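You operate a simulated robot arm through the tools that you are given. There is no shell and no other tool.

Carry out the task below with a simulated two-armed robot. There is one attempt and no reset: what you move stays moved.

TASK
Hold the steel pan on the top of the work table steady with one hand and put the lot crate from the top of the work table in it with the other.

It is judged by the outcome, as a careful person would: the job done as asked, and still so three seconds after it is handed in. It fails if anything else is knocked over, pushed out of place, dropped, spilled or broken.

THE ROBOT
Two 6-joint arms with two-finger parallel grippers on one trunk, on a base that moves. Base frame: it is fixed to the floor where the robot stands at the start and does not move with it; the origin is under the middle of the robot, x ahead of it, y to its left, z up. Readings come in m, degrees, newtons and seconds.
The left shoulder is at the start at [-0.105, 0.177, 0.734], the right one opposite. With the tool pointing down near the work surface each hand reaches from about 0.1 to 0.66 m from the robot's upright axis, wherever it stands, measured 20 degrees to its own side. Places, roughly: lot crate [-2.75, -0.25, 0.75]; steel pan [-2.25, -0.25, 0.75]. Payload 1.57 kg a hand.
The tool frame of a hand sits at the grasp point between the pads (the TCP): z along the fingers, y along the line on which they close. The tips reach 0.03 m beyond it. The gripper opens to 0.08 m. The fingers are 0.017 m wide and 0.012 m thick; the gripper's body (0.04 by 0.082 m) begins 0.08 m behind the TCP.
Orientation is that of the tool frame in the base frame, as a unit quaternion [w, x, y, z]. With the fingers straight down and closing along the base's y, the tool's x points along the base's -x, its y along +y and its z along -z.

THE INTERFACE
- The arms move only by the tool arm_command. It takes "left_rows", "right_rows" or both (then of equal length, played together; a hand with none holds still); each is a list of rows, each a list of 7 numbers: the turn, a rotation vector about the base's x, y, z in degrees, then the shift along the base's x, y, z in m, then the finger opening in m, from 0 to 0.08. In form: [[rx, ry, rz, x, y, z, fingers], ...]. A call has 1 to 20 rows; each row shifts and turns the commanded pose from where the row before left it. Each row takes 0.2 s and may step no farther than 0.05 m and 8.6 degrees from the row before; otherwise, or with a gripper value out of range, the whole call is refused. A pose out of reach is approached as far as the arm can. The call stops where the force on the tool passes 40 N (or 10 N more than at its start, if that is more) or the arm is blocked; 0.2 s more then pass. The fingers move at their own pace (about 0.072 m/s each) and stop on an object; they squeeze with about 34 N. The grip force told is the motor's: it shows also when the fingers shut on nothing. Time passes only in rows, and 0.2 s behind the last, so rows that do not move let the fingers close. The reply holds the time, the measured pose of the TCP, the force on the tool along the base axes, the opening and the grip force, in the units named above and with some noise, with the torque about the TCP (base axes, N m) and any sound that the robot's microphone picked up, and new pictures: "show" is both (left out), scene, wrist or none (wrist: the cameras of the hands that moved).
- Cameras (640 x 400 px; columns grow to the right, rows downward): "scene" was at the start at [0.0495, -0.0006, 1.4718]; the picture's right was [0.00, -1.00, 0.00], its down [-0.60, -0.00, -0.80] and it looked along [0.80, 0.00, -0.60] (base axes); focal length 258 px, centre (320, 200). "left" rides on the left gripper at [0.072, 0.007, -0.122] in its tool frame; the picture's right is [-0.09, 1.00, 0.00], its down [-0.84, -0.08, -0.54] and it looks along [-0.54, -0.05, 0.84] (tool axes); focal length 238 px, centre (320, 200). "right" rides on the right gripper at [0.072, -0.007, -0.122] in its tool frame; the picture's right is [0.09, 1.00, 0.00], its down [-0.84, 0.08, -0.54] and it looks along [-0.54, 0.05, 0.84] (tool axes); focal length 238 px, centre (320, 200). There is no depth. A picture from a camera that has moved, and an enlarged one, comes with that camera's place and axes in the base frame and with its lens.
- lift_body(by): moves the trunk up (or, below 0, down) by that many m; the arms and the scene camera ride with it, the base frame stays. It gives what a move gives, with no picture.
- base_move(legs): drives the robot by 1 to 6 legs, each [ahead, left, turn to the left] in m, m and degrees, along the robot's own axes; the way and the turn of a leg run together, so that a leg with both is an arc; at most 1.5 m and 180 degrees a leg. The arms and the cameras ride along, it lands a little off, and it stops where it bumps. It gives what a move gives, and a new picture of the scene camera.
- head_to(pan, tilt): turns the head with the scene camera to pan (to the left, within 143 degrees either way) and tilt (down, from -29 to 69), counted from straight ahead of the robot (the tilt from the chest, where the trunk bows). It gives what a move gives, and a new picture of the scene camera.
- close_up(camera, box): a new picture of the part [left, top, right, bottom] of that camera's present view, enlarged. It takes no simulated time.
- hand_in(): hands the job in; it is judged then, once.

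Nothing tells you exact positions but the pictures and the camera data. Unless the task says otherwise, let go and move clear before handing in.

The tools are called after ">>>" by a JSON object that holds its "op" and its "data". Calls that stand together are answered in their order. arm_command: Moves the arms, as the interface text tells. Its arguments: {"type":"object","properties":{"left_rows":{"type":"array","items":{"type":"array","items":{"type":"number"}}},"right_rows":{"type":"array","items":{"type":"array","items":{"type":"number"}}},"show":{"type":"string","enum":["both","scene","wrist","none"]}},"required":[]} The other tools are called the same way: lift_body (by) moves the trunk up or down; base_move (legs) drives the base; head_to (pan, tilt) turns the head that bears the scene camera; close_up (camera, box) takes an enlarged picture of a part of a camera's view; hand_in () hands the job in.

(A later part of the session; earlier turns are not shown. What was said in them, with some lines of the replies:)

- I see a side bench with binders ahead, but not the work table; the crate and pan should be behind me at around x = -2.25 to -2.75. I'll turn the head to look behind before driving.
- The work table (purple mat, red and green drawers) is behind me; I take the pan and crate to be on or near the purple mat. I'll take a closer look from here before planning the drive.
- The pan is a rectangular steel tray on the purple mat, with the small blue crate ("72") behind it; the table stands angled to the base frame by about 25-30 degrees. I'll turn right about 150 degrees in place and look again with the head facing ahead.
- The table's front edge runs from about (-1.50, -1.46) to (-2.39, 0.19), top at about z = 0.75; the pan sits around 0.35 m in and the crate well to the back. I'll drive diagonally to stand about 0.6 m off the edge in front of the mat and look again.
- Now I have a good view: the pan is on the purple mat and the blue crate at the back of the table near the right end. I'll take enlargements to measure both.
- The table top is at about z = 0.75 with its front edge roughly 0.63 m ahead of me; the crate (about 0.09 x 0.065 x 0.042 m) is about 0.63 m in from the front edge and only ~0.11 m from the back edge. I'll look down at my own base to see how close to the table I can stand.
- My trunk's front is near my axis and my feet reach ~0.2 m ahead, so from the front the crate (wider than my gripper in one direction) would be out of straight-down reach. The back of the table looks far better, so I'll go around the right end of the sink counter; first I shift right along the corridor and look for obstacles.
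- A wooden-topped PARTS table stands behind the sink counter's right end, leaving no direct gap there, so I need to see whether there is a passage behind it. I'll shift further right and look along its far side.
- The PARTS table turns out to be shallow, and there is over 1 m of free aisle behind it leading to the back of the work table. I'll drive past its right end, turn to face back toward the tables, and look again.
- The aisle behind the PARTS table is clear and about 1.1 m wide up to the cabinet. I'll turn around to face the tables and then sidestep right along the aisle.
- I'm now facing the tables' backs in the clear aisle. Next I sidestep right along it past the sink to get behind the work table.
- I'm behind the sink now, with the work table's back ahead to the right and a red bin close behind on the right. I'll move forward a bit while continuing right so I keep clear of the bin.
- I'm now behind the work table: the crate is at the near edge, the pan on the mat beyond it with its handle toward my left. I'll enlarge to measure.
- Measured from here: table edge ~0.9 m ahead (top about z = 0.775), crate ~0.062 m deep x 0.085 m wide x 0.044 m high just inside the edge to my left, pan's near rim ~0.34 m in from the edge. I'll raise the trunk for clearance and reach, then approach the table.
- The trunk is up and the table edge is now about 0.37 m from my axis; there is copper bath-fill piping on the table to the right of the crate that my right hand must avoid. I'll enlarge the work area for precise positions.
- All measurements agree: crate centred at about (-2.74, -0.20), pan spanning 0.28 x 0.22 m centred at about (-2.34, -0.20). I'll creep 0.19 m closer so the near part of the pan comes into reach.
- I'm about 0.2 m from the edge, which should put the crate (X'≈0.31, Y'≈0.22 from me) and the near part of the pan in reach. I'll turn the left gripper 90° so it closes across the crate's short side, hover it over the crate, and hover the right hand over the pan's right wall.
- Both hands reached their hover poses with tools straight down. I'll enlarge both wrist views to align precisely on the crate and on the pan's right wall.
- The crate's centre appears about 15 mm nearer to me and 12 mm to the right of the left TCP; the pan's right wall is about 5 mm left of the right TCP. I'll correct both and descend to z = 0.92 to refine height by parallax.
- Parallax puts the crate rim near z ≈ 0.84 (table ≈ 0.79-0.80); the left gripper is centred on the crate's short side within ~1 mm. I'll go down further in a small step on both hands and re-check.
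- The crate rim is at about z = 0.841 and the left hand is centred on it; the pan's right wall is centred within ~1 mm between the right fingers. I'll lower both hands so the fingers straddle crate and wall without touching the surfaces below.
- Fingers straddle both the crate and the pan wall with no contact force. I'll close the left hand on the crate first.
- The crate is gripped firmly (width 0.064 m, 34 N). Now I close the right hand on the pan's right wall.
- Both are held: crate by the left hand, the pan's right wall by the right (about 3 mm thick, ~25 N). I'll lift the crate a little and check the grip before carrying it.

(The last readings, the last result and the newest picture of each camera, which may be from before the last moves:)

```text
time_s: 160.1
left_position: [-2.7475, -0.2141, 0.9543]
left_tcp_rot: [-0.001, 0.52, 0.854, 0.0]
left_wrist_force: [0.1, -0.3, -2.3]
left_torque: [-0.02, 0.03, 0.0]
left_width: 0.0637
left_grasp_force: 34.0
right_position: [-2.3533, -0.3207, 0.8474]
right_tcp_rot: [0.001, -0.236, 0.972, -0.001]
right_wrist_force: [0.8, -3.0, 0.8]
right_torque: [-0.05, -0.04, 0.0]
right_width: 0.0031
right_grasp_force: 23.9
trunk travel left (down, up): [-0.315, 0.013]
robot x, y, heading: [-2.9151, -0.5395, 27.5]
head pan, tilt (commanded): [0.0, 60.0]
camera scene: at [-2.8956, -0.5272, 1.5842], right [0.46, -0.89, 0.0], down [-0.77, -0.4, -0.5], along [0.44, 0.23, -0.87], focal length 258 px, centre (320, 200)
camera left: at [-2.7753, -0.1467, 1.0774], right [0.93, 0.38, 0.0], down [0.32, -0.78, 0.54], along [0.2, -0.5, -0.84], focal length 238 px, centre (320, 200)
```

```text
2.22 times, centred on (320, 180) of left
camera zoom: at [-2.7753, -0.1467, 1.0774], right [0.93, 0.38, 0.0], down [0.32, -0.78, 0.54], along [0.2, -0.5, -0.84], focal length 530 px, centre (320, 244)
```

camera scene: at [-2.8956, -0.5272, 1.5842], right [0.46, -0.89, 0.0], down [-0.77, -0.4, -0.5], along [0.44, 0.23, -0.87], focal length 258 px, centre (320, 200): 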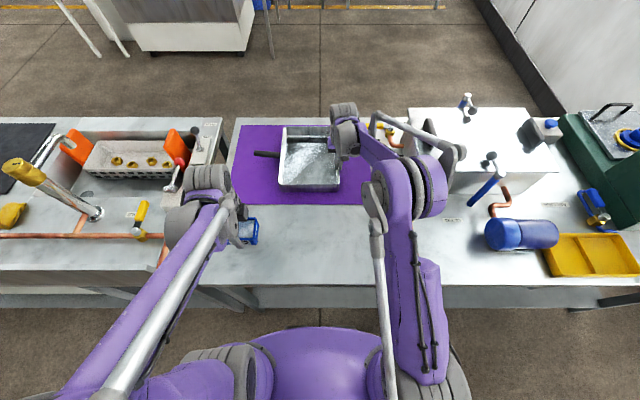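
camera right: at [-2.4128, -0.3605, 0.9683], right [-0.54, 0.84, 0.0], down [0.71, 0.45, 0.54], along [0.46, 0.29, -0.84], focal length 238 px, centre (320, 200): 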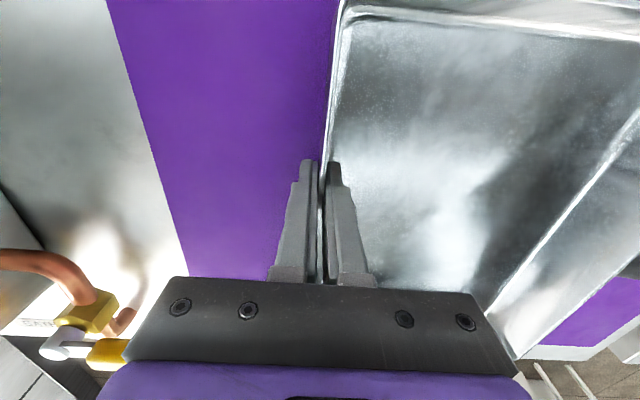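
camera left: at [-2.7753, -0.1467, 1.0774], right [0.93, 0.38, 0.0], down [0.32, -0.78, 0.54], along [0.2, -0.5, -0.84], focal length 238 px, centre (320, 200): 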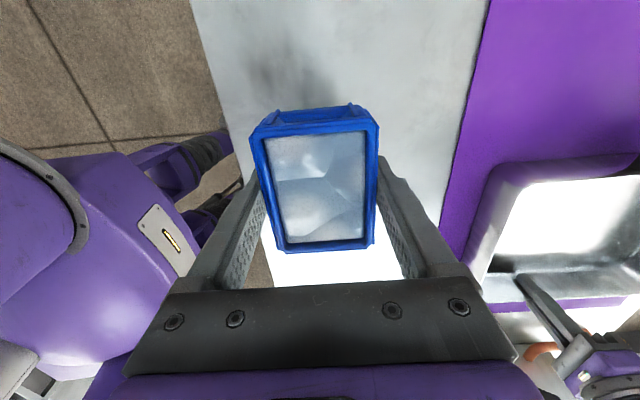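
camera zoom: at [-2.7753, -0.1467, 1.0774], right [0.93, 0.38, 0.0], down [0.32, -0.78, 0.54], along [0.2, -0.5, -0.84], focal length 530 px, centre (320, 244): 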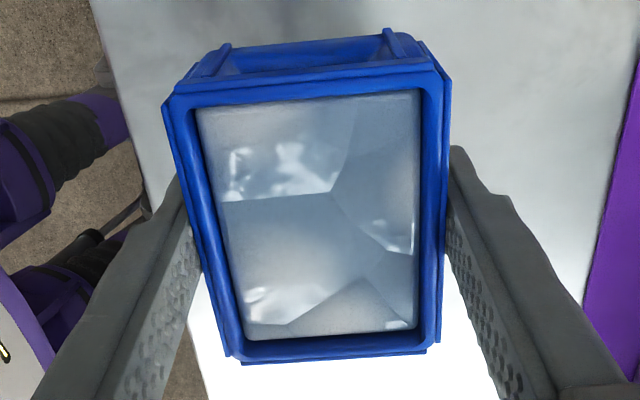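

The crate is lifted level and secure. I'll carry it over the pan at this height, stopping partway to check clearance between the arms.

>>> {"op": "arm_command", "data": {"left_rows": [[0, 0, 0, 0.015, 0, 0, 0.02], [0, 0, 0, 0.02, 0, 0, 0.02], [0, 0, 0, 0.02, 0, 0, 0.02], [0, 0, 0, 0.02, 0, 0, 0.02], [0, 0, 0, 0.02, 0, 0, 0.02], [0, 0, 0, 0.02, 0, 0, 0.02], [0, 0, 0, 0.02, 0, 0, 0.02], [0, 0, 0, 0.02, 0, 0, 0.02], [0, 0, 0, 0.02, 0, 0, 0.02], [0, 0, 0, 0.02, 0, 0, 0.02], [0, 0, 0, 0.015, 0, 0, 0.02]], "show": "both"}}

```text
time_s: 162.5
left_position: [-2.5381, -0.2142, 0.9542]
left_tcp_rot: [-0.001, 0.52, 0.854, -0.001]
left_wrist_force: [-0.4, -0.4, -1.6]
left_torque: [-0.01, 0.01, 0.0]
left_width: 0.0634
left_grasp_force: 34.1
right_position: [-2.3532, -0.3215, 0.8465]
right_tcp_rot: [0.0, -0.237, 0.972, 0.0]
right_wrist_force: [-0.8, 0.3, -0.9]
right_torque: [-0.14, 0.23, 0.06]
right_width: 0.0026
right_grasp_force: 23.7
trunk travel left (down, up): [-0.315, 0.013]
robot x, y, heading: [-2.9178, -0.5407, 27.3]
head pan, tilt (commanded): [0.0, 60.0]
camera scene: at [-2.8955, -0.5269, 1.5843], right [0.46, -0.89, 0.0], down [-0.77, -0.4, -0.5], along [0.44, 0.23, -0.87], focal length 258 px, centre (320, 200)
camera left: at [-2.5655, -0.1459, 1.0758], right [0.93, 0.38, 0.0], down [0.32, -0.78, 0.54], along [0.2, -0.5, -0.84], focal length 238 px, centre (320, 200)
```

scene: 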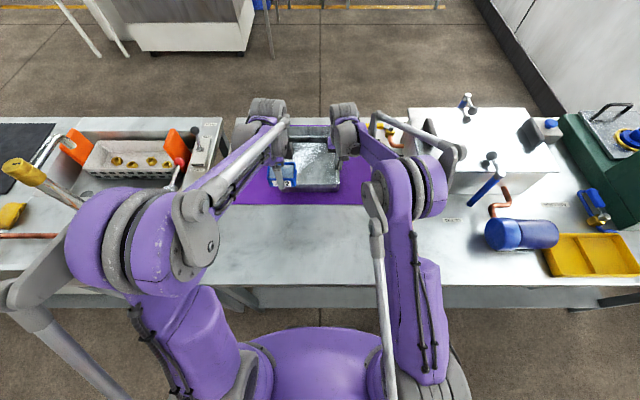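
left: 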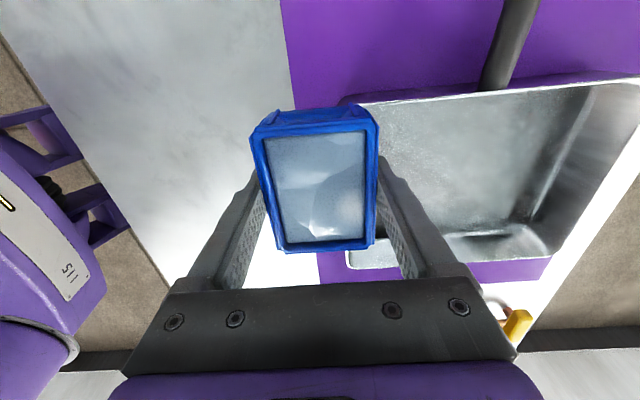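

The crate is partway and the wrists have about 9 cm between them. From the left camera the pan's near rim is 2.4 cm ahead and its left wall 2.9 cm left of the TCP, so I'll go 9.4 cm further in and 4.3 cm right to sit inside the pan.

>>> {"op": "arm_command", "data": {"left_rows": [[0, 0, 0, 0.0147, 0.0006, 0, 0.02], [0, 0, 0, 0.0147, 0.0006, 0, 0.02], [0, 0, 0, 0.0147, 0.0006, 0, 0.02], [0, 0, 0, 0.0147, 0.0006, 0, 0.02], [0, 0, 0, 0.0147, 0.0006, 0, 0.02], [0, 0, 0, 0.0147, 0.0006, 0, 0.02], [0, 0, 0, 0.0146, 0.0006, 0, 0.02]], "show": "both"}}

>>> {"op": "close_up", "data": {"camera": "scene", "box": [220, 80, 400, 220]}}

```text
time_s: 164.1
left_position: [-2.4354, -0.2078, 0.9551]
left_tcp_rot: [0.001, 0.521, 0.854, 0.0]
left_wrist_force: [-0.2, -0.3, -1.4]
left_torque: [0.01, -0.02, 0.0]
left_width: 0.0636
left_grasp_force: 34.2
right_position: [-2.3522, -0.3202, 0.8462]
right_tcp_rot: [-0.001, -0.236, 0.972, 0.0]
right_wrist_force: [0.6, -0.7, -0.6]
right_torque: [-0.14, 0.28, 0.04]
right_width: 0.003
right_grasp_force: 23.8
trunk travel left (down, up): [-0.315, 0.013]
robot x, y, heading: [-2.9162, -0.54, 27.2]
head pan, tilt (commanded): [0.0, 60.0]
camera scene: at [-2.8955, -0.5271, 1.5843], right [0.46, -0.89, 0.0], down [-0.77, -0.4, -0.5], along [0.44, 0.23, -0.87], focal length 258 px, centre (320, 200)
camera left: at [-2.4624, -0.141, 1.077], right [0.93, 0.38, 0.0], down [0.32, -0.78, 0.54], along [0.2, -0.5, -0.84], focal length 238 px, centre (320, 200)
```

scene: 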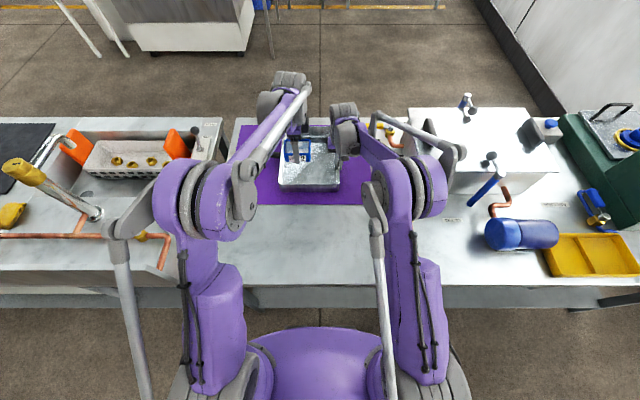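
left: 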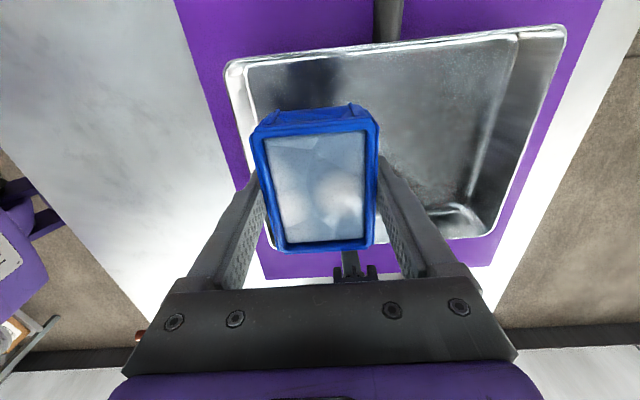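

```text
2.86 times, centred on (310, 150) of scene
camera zoom: at [-2.8955, -0.5271, 1.5843], right [0.46, -0.89, 0.0], down [-0.77, -0.4, -0.5], along [0.44, 0.23, -0.87], focal length 738 px, centre (349, 343)
```

zoom: 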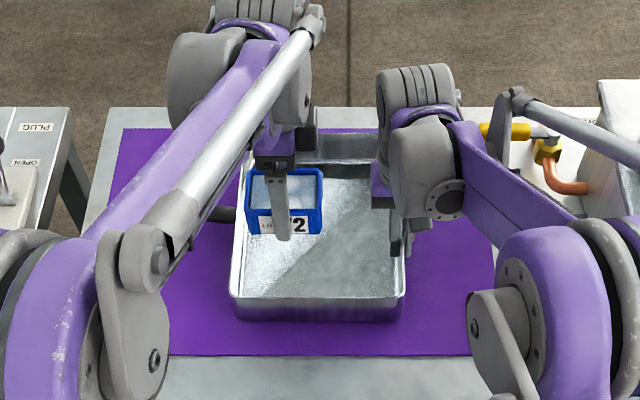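

The crate is over the pan's inside with about 2-3 cm clear of the near and left walls, and the arms are apart. I'll lower it now to just above the pan floor.

>>> {"op": "arm_command", "data": {"left_rows": [[0, 0, 0, 0, 0, -0.012, 0.02], [0, 0, 0, 0, 0, -0.015, 0.02], [0, 0, 0, 0, 0, -0.015, 0.02], [0, 0, 0, 0, 0, -0.015, 0.02], [0, 0, 0, 0, 0, -0.015, 0.02], [0, 0, 0, 0, 0, -0.015, 0.02], [0, 0, 0, 0, 0, -0.012, 0.02]], "show": "both"}}

>>> {"op": "close_up", "data": {"camera": "scene", "box": [250, 90, 370, 200]}}

```text
time_s: 165.7
left_position: [-2.437, -0.2088, 0.8551]
left_tcp_rot: [0.001, 0.52, 0.854, 0.0]
left_wrist_force: [-1.1, -0.1, -2.8]
left_torque: [0.0, 0.0, 0.02]
left_width: 0.0637
left_grasp_force: 34.2
right_position: [-2.3533, -0.3209, 0.8459]
right_tcp_rot: [0.0, -0.236, 0.972, 0.0]
right_wrist_force: [0.6, -1.7, 1.1]
right_torque: [-0.05, 0.06, 0.04]
right_width: 0.0029
right_grasp_force: 24.6
trunk travel left (down, up): [-0.315, 0.013]
robot x, y, heading: [-2.9187, -0.5375, 27.3]
head pan, tilt (commanded): [0.0, 60.0]
camera scene: at [-2.8955, -0.527, 1.5843], right [0.46, -0.89, 0.0], down [-0.77, -0.4, -0.5], along [0.44, 0.23, -0.87], focal length 258 px, centre (320, 200)
camera left: at [-2.4638, -0.142, 0.9768], right [0.93, 0.38, 0.0], down [0.32, -0.78, 0.54], along [0.2, -0.5, -0.84], focal length 238 px, centre (320, 200)
```

scene: 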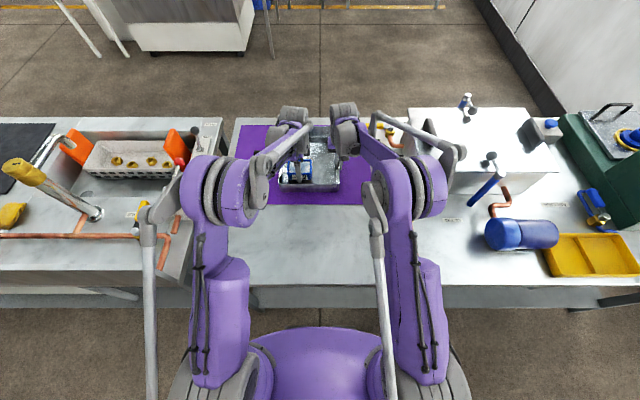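
left: 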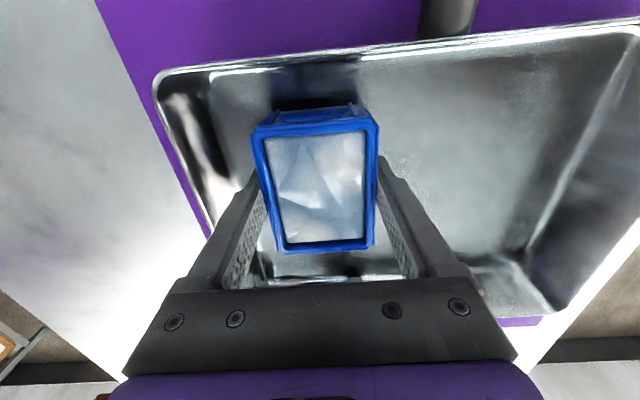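

```text
3.64 times, centred on (310, 145) of scene
camera zoom: at [-2.8955, -0.527, 1.5843], right [0.46, -0.89, 0.0], down [-0.77, -0.4, -0.5], along [0.44, 0.23, -0.87], focal length 940 px, centre (356, 400)
```

zoom: 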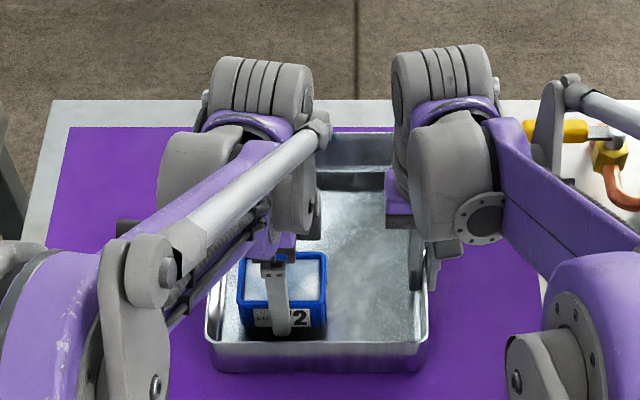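

The crate is inside the pan's walls, hanging about 1.5 cm above its floor. I'll lower it gently in small steps and watch the force for contact.

>>> {"op": "arm_command", "data": {"left_rows": [[0, 0, 0, 0, 0, -0.003, 0.02], [0, 0, 0, 0, 0, -0.003, 0.02], [0, 0, 0, 0, 0, -0.003, 0.02], [0, 0, 0, 0, 0, -0.002, 0.02], [0, 0, 0, 0, 0, -0.001, 0.02]], "show": "none"}}

```text
time_s: 166.9
left_position: [-2.4356, -0.2096, 0.844]
left_tcp_rot: [0.0, 0.52, 0.854, 0.0]
left_wrist_force: [-0.8, 0.6, -1.2]
left_torque: [-0.03, -0.03, -0.01]
left_width: 0.0634
left_grasp_force: 33.7
right_position: [-2.3518, -0.3216, 0.8461]
right_tcp_rot: [0.0, -0.236, 0.972, 0.0]
right_wrist_force: [1.9, -1.4, 0.9]
right_torque: [-0.04, -0.07, 0.05]
right_width: 0.0028
right_grasp_force: 23.8
trunk travel left (down, up): [-0.315, 0.013]
robot x, y, heading: [-2.9153, -0.5379, 27.1]
head pan, tilt (commanded): [0.0, 60.0]
```

No contact yet at TCP z = 0.844; the floor of the pan should be a few millimetres lower. I continue in 1 mm steps.

>>> {"op": "arm_command", "data": {"left_rows": [[0, 0, 0, 0, 0, -0.001, 0.02], [0, 0, 0, 0, 0, -0.001, 0.02], [0, 0, 0, 0, 0, -0.001, 0.02], [0, 0, 0, 0, 0, 0, 0.02]], "show": "none"}}

```text
time_s: 167.9
left_position: [-2.4348, -0.209, 0.8417]
left_tcp_rot: [0.0, 0.52, 0.854, 0.001]
left_wrist_force: [0.5, 1.2, 25.3]
left_torque: [-0.25, -0.08, -0.14]
left_width: 0.0637
left_grasp_force: 34.1
right_position: [-2.3531, -0.3208, 0.8469]
right_tcp_rot: [0.001, -0.236, 0.972, 0.001]
right_wrist_force: [1.9, 1.6, -9.6]
right_torque: [-0.4, 0.29, -0.04]
right_width: 0.003
right_grasp_force: 24.0
trunk travel left (down, up): [-0.315, 0.013]
robot x, y, heading: [-2.9149, -0.5385, 27.2]
head pan, tilt (commanded): [0.0, 60.0]
```

The crate is on the pan floor (25 N upward). I'll ease off about 1 mm to relieve the pressure, then open the fingers while the right hand still holds the pan.

>>> {"op": "arm_command", "data": {"left_rows": [[0, 0, 0, 0, 0, 0.0008, 0.02], [0, 0, 0, 0, 0, 0.0004, 0.02]], "show": "none"}}

```text
time_s: 168.5
left_position: [-2.4351, -0.2094, 0.8409]
left_tcp_rot: [0.0, 0.52, 0.854, 0.001]
left_wrist_force: [2.5, 2.4, 15.2]
left_torque: [-0.15, -0.04, 0.03]
left_width: 0.0635
left_grasp_force: 33.7
right_position: [-2.3527, -0.3215, 0.8455]
right_tcp_rot: [0.0, -0.236, 0.972, 0.0]
right_wrist_force: [-1.1, -1.0, -6.1]
right_torque: [0.13, -0.66, 0.03]
right_width: 0.003
right_grasp_force: 23.8
trunk travel left (down, up): [-0.315, 0.013]
robot x, y, heading: [-2.9166, -0.5373, 27.3]
head pan, tilt (commanded): [0.0, 60.0]
```

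>>> {"op": "arm_command", "data": {"left_rows": [[0, 0, 0, 0, 0, 0.0005, 0.02], [0, 0, 0, 0, 0, 0.0004, 0.02]], "show": "none"}}

```text
time_s: 169.1
left_position: [-2.4358, -0.2087, 0.842]
left_tcp_rot: [0.0, 0.519, 0.855, 0.0]
left_wrist_force: [0.6, -1.2, 0.3]
left_torque: [0.07, -0.03, -0.06]
left_width: 0.0636
left_grasp_force: 33.4
right_position: [-2.3527, -0.3213, 0.8455]
right_tcp_rot: [0.0, -0.236, 0.972, 0.001]
right_wrist_force: [-0.7, -0.8, -0.4]
right_torque: [0.21, -0.5, 0.0]
right_width: 0.003
right_grasp_force: 24.5
trunk travel left (down, up): [-0.315, 0.013]
robot x, y, heading: [-2.9167, -0.5353, 27.1]
head pan, tilt (commanded): [0.0, 60.0]
```

The pressure is relieved and the crate rests lightly on the pan floor. Now I open the left fingers gradually.

>>> {"op": "arm_command", "data": {"left_rows": [[0, 0, 0, 0, 0, 0, 0.066], [0, 0, 0, 0, 0, 0, 0.07], [0, 0, 0, 0, 0, 0, 0.075], [0, 0, 0, 0, 0, 0, 0.08], [0, 0, 0, 0, 0, 0, 0.08]], "show": "wrist"}}

>>> {"op": "close_up", "data": {"camera": "left", "box": [200, 90, 440, 270]}}

```text
time_s: 170.3
left_position: [-2.4362, -0.2088, 0.8426]
left_tcp_rot: [0.0, 0.52, 0.854, 0.0]
left_wrist_force: [0.2, 0.0, -1.1]
left_torque: [0.0, -0.03, 0.01]
left_width: 0.0799
left_grasp_force: 0.1
right_position: [-2.353, -0.3217, 0.8466]
right_tcp_rot: [0.0, -0.236, 0.972, 0.0]
right_wrist_force: [-1.5, -2.1, -0.4]
right_torque: [-0.03, -0.08, 0.01]
right_width: 0.0029
right_grasp_force: 23.9
trunk travel left (down, up): [-0.315, 0.013]
robot x, y, heading: [-2.9194, -0.5363, 27.3]
head pan, tilt (commanded): [0.0, 60.0]
camera left: at [-2.4632, -0.1414, 0.9641], right [0.93, 0.38, 0.0], down [0.32, -0.78, 0.54], along [0.2, -0.5, -0.84], focal length 238 px, centre (320, 200)
```

left: 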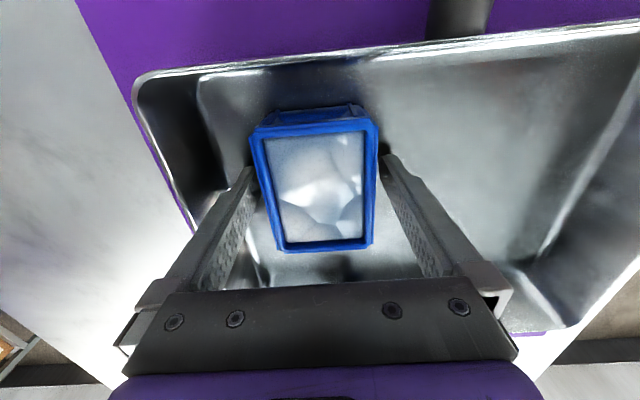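

```text
2.22 times, centred on (320, 180) of left
camera zoom: at [-2.4632, -0.1414, 0.9641], right [0.93, 0.38, 0.0], down [0.32, -0.78, 0.54], along [0.2, -0.5, -0.84], focal length 530 px, centre (320, 244)
```

zoom: 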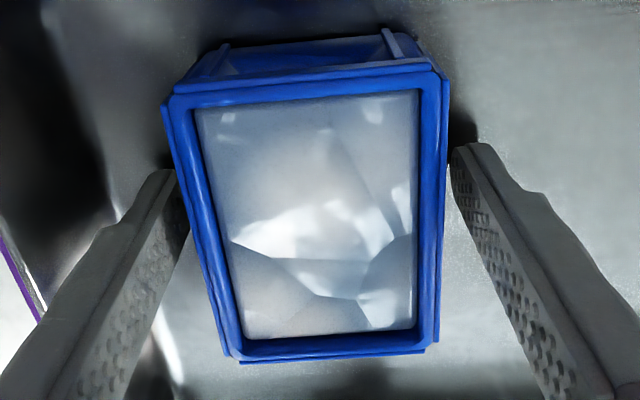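

The fingers are clear of the crate on both sides. I'll raise the left hand straight up out of the pan.

>>> {"op": "arm_command", "data": {"left_rows": [[0, 0, 0, 0, 0, 0.006, 0.08], [0, 0, 0, 0, 0, 0.01, 0.08], [0, 0, 0, 0, 0, 0.015, 0.08], [0, 0, 0, 0, 0, 0.02, 0.08], [0, 0, 0, 0, 0, 0.025, 0.08], [0, 0, 0, 0, 0, 0.025, 0.08], [0, 0, 0, 0, 0, 0.025, 0.08], [0, 0, 0, 0, 0, 0.025, 0.08], [0, 0, 0, 0, 0, 0.02, 0.08]], "show": "both"}}

>>> {"op": "close_up", "data": {"camera": "left", "box": [160, 0, 480, 240]}}

```text
time_s: 172.3
left_position: [-2.4359, -0.2088, 1.0135]
left_tcp_rot: [0.0, 0.52, 0.854, 0.0]
left_wrist_force: [0.1, 0.3, -0.4]
left_torque: [-0.04, -0.03, 0.0]
left_width: 0.0802
left_grasp_force: 0.0
right_position: [-2.3534, -0.3206, 0.846]
right_tcp_rot: [0.0, -0.236, 0.972, 0.001]
right_wrist_force: [-1.3, -1.6, 0.1]
right_torque: [-0.1, 0.08, 0.05]
right_width: 0.0027
right_grasp_force: 23.9
trunk travel left (down, up): [-0.315, 0.013]
robot x, y, heading: [-2.9174, -0.5377, 27.1]
head pan, tilt (commanded): [0.0, 60.0]
camera scene: at [-2.8956, -0.527, 1.5843], right [0.46, -0.89, 0.0], down [-0.77, -0.4, -0.5], along [0.44, 0.23, -0.87], focal length 258 px, centre (320, 200)
camera left: at [-2.4626, -0.1422, 1.1349], right [0.93, 0.38, 0.0], down [0.32, -0.78, 0.54], along [0.2, -0.5, -0.84], focal length 238 px, centre (320, 200)
```

scene: 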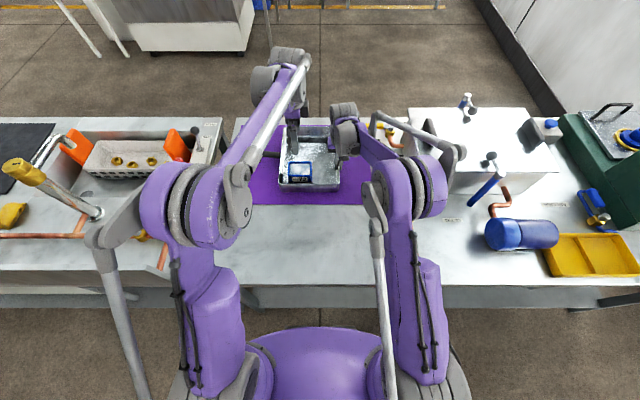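
left: 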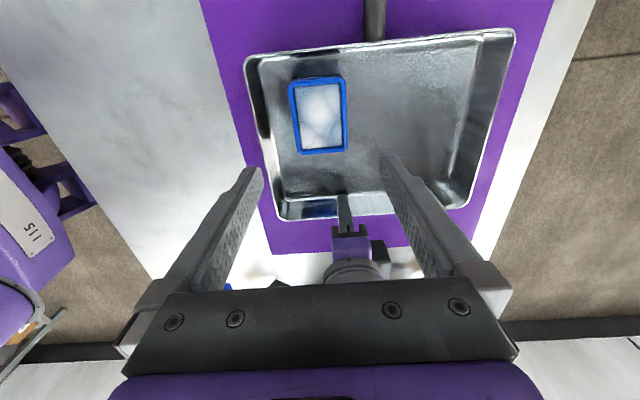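

```text
1.67 times, centred on (320, 120) of left
camera zoom: at [-2.4626, -0.1422, 1.1349], right [0.93, 0.38, 0.0], down [0.32, -0.78, 0.54], along [0.2, -0.5, -0.84], focal length 397 px, centre (320, 333)
```

zoom: 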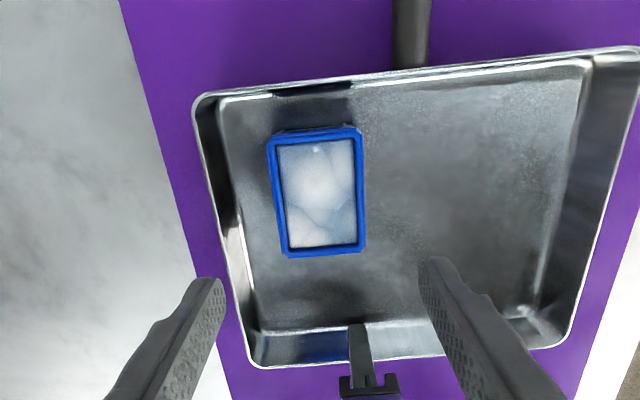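

The crate sits flat inside the pan. I'll move the left hand back and up out of the way, then open the right hand.

>>> {"op": "arm_command", "data": {"left_rows": [[0, 0, 0, -0.02, 0.01, 0.02, 0.08], [0, 0, 0, -0.03, 0.01, 0.02, 0.08], [0, 0, 0, -0.03, 0.01, 0.02, 0.08], [0, 0, 0, -0.03, 0.01, 0.02, 0.08], [0, 0, 0, -0.03, 0.01, 0.02, 0.08], [0, 0, 0, -0.03, 0.0, 0.01, 0.08]], "show": "none"}}

>>> {"op": "arm_command", "data": {"right_rows": [[0, 0, 0, 0, 0, 0, 0.01], [0, 0, 0, 0, 0, 0, 0.025], [0, 0, 0, 0, 0, 0, 0.04], [0, 0, 0, 0, 0, 0, 0.05], [0, 0, 0, 0, 0, 0, 0.06], [0, 0, 0, 0, 0, 0, 0.06]], "show": "both"}}

```text
time_s: 173.7
left_position: [-2.6061, -0.1571, 1.1241]
left_tcp_rot: [0.0, 0.52, 0.854, 0.001]
left_wrist_force: [-0.2, -0.4, 0.1]
left_torque: [0.0, -0.01, -0.02]
left_width: 0.0801
left_grasp_force: 0.0
right_position: [-2.3537, -0.3205, 0.8464]
right_tcp_rot: [0.001, -0.236, 0.972, 0.0]
right_wrist_force: [-4.1, -3.3, 0.2]
right_torque: [0.18, -0.75, -0.07]
right_width: 0.003
right_grasp_force: 23.9
trunk travel left (down, up): [-0.315, 0.013]
robot x, y, heading: [-2.9122, -0.5372, 27.5]
head pan, tilt (commanded): [0.0, 60.0]
```

```text
time_s: 175.1
left_position: [-2.605, -0.1557, 1.1253]
left_tcp_rot: [0.0, 0.52, 0.854, -0.001]
left_wrist_force: [0.2, -0.1, -0.2]
left_torque: [0.02, -0.02, 0.03]
left_width: 0.08
left_grasp_force: 0.1
right_position: [-2.3517, -0.321, 0.8464]
right_tcp_rot: [0.0, -0.236, 0.972, 0.0]
right_wrist_force: [1.3, 0.3, -0.1]
right_torque: [0.0, 0.01, -0.01]
right_width: 0.0599
right_grasp_force: 0.0
trunk travel left (down, up): [-0.315, 0.013]
robot x, y, heading: [-2.9156, -0.5391, 27.2]
head pan, tilt (commanded): [0.0, 60.0]
camera scene: at [-2.8957, -0.5269, 1.5843], right [0.46, -0.89, 0.0], down [-0.77, -0.4, -0.5], along [0.44, 0.23, -0.87], focal length 258 px, centre (320, 200)
camera right: at [-2.4131, -0.3601, 0.9683], right [-0.54, 0.84, 0.0], down [0.71, 0.45, 0.54], along [0.46, 0.29, -0.84], focal length 238 px, centre (320, 200)
```

scene: 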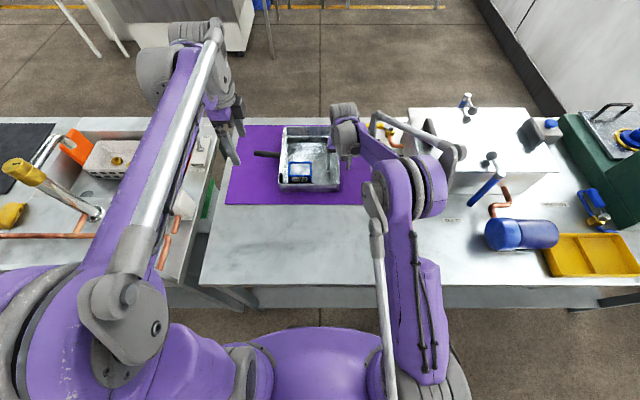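
right: 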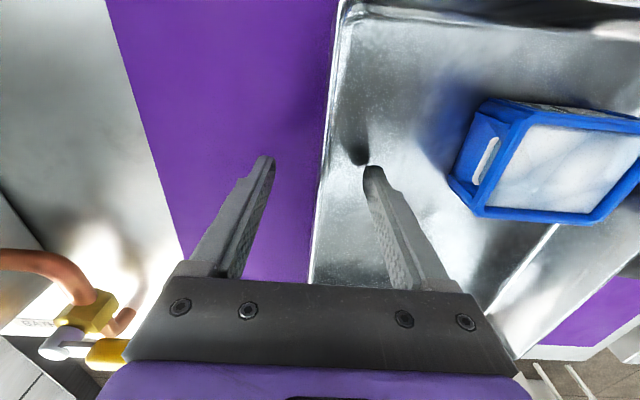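

The right fingers are clear of the pan wall, with the crate well away. I'll lift the right hand straight up and then draw it back.

>>> {"op": "arm_command", "data": {"right_rows": [[0, 0, 0, 0, 0, 0.008, 0.06], [0, 0, 0, 0, 0, 0.012, 0.06], [0, 0, 0, 0, 0, 0.02, 0.06], [0, 0, 0, 0, 0, 0.03, 0.06], [0, 0, 0, 0, 0, 0.03, 0.06], [0, 0, 0, 0, 0, 0.03, 0.06], [0, 0, 0, 0, 0, 0.03, 0.06], [0, 0, 0, 0, 0, 0.03, 0.06], [0, 0, 0, 0, 0, 0.03, 0.06], [0, 0, 0, 0, 0, 0.03, 0.06], [0, 0, 0, -0.03, -0.025, 0.02, 0.06], [0, 0, 0, -0.03, -0.03, 0.02, 0.06], [0, 0, 0, -0.03, -0.03, 0.02, 0.06], [0, 0, 0, -0.03, -0.03, 0.02, 0.06], [0, 0, 0, -0.02, -0.03, 0.01, 0.06]], "show": "both"}}

>>> {"op": "close_up", "data": {"camera": "scene", "box": [200, 100, 440, 280]}}

>>> {"op": "close_up", "data": {"camera": "scene", "box": [250, 110, 370, 210]}}

```text
time_s: 178.3
left_position: [-2.6064, -0.157, 1.1247]
left_tcp_rot: [0.0, 0.52, 0.854, 0.001]
left_wrist_force: [-0.3, 0.0, 0.2]
left_torque: [-0.02, -0.01, 0.01]
left_width: 0.08
left_grasp_force: 0.0
right_position: [-2.4946, -0.4675, 1.1841]
right_tcp_rot: [0.0, -0.236, 0.972, -0.001]
right_wrist_force: [-0.4, -0.3, -0.2]
right_torque: [0.0, 0.02, 0.03]
right_width: 0.0601
right_grasp_force: 0.0
trunk travel left (down, up): [-0.315, 0.013]
robot x, y, heading: [-2.9142, -0.5366, 27.4]
head pan, tilt (commanded): [0.0, 60.0]
camera scene: at [-2.8965, -0.5279, 1.5842], right [0.46, -0.89, 0.0], down [-0.77, -0.4, -0.5], along [0.44, 0.23, -0.87], focal length 258 px, centre (320, 200)
camera right: at [-2.5542, -0.5066, 1.3073], right [-0.54, 0.84, 0.0], down [0.71, 0.45, 0.54], along [0.46, 0.29, -0.84], focal length 238 px, centre (320, 200)
```

scene: 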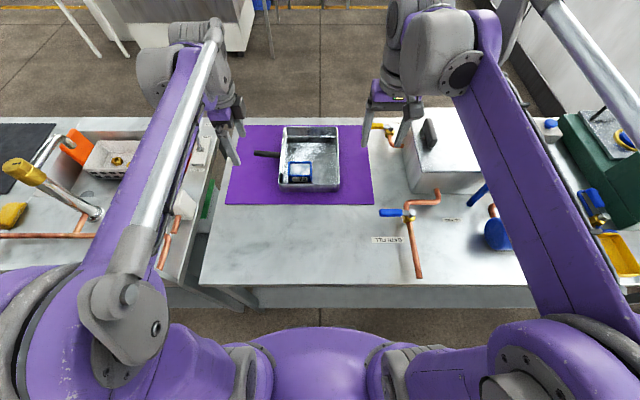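
right: 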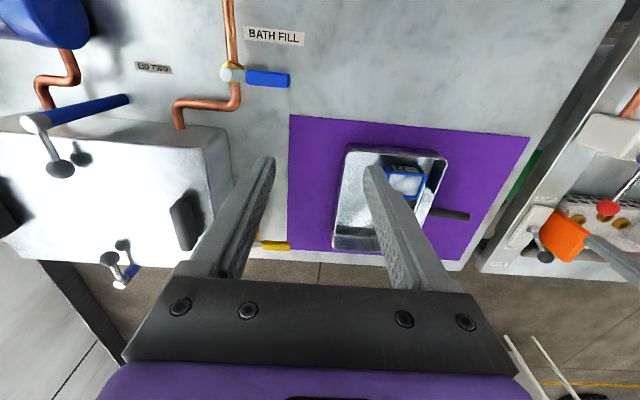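

```text
2.22 times, centred on (320, 190) of scene
camera zoom: at [-2.8965, -0.5279, 1.5842], right [0.46, -0.89, 0.0], down [-0.77, -0.4, -0.5], along [0.44, 0.23, -0.87], focal length 574 px, centre (320, 222)
```

zoom: 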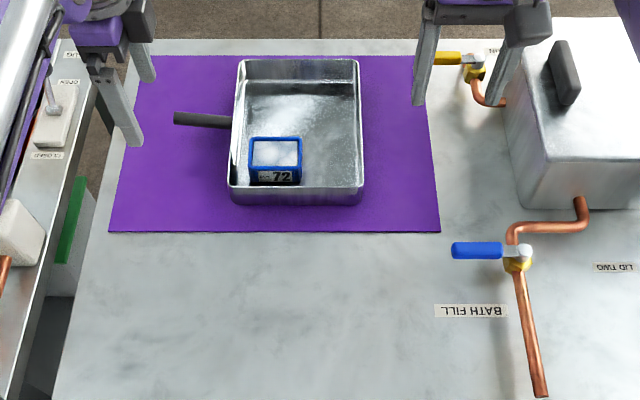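

```text
4.00 times, centred on (310, 160) of scene
camera zoom: at [-2.8965, -0.5279, 1.5842], right [0.46, -0.89, 0.0], down [-0.77, -0.4, -0.5], along [0.44, 0.23, -0.87], focal length 1034 px, centre (360, 360)
```

zoom: 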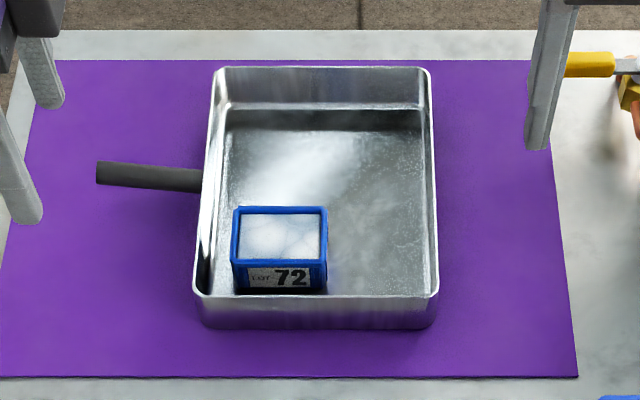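

The crate stands upright inside the pan, the pan is where it was on the mat, and nothing else on the table has moved. Both hands are open and clear, so I hand the job in.

>>> {"op": "hand_in", "data": {}}

```text
The job is handed in.
```

The lot crate ("72") is in the steel pan on the work table. I held the pan's right wall with the right hand the whole time the left hand picked up the crate and set it down.

The crate was too far back to grasp straight down from the front, so I drove around and worked from behind the table. I let go with both hands and moved them clear before handing in. In the last pictures the crate sits upright on the pan floor, the pan is where it started on the mat, and nothing else looks disturbed.
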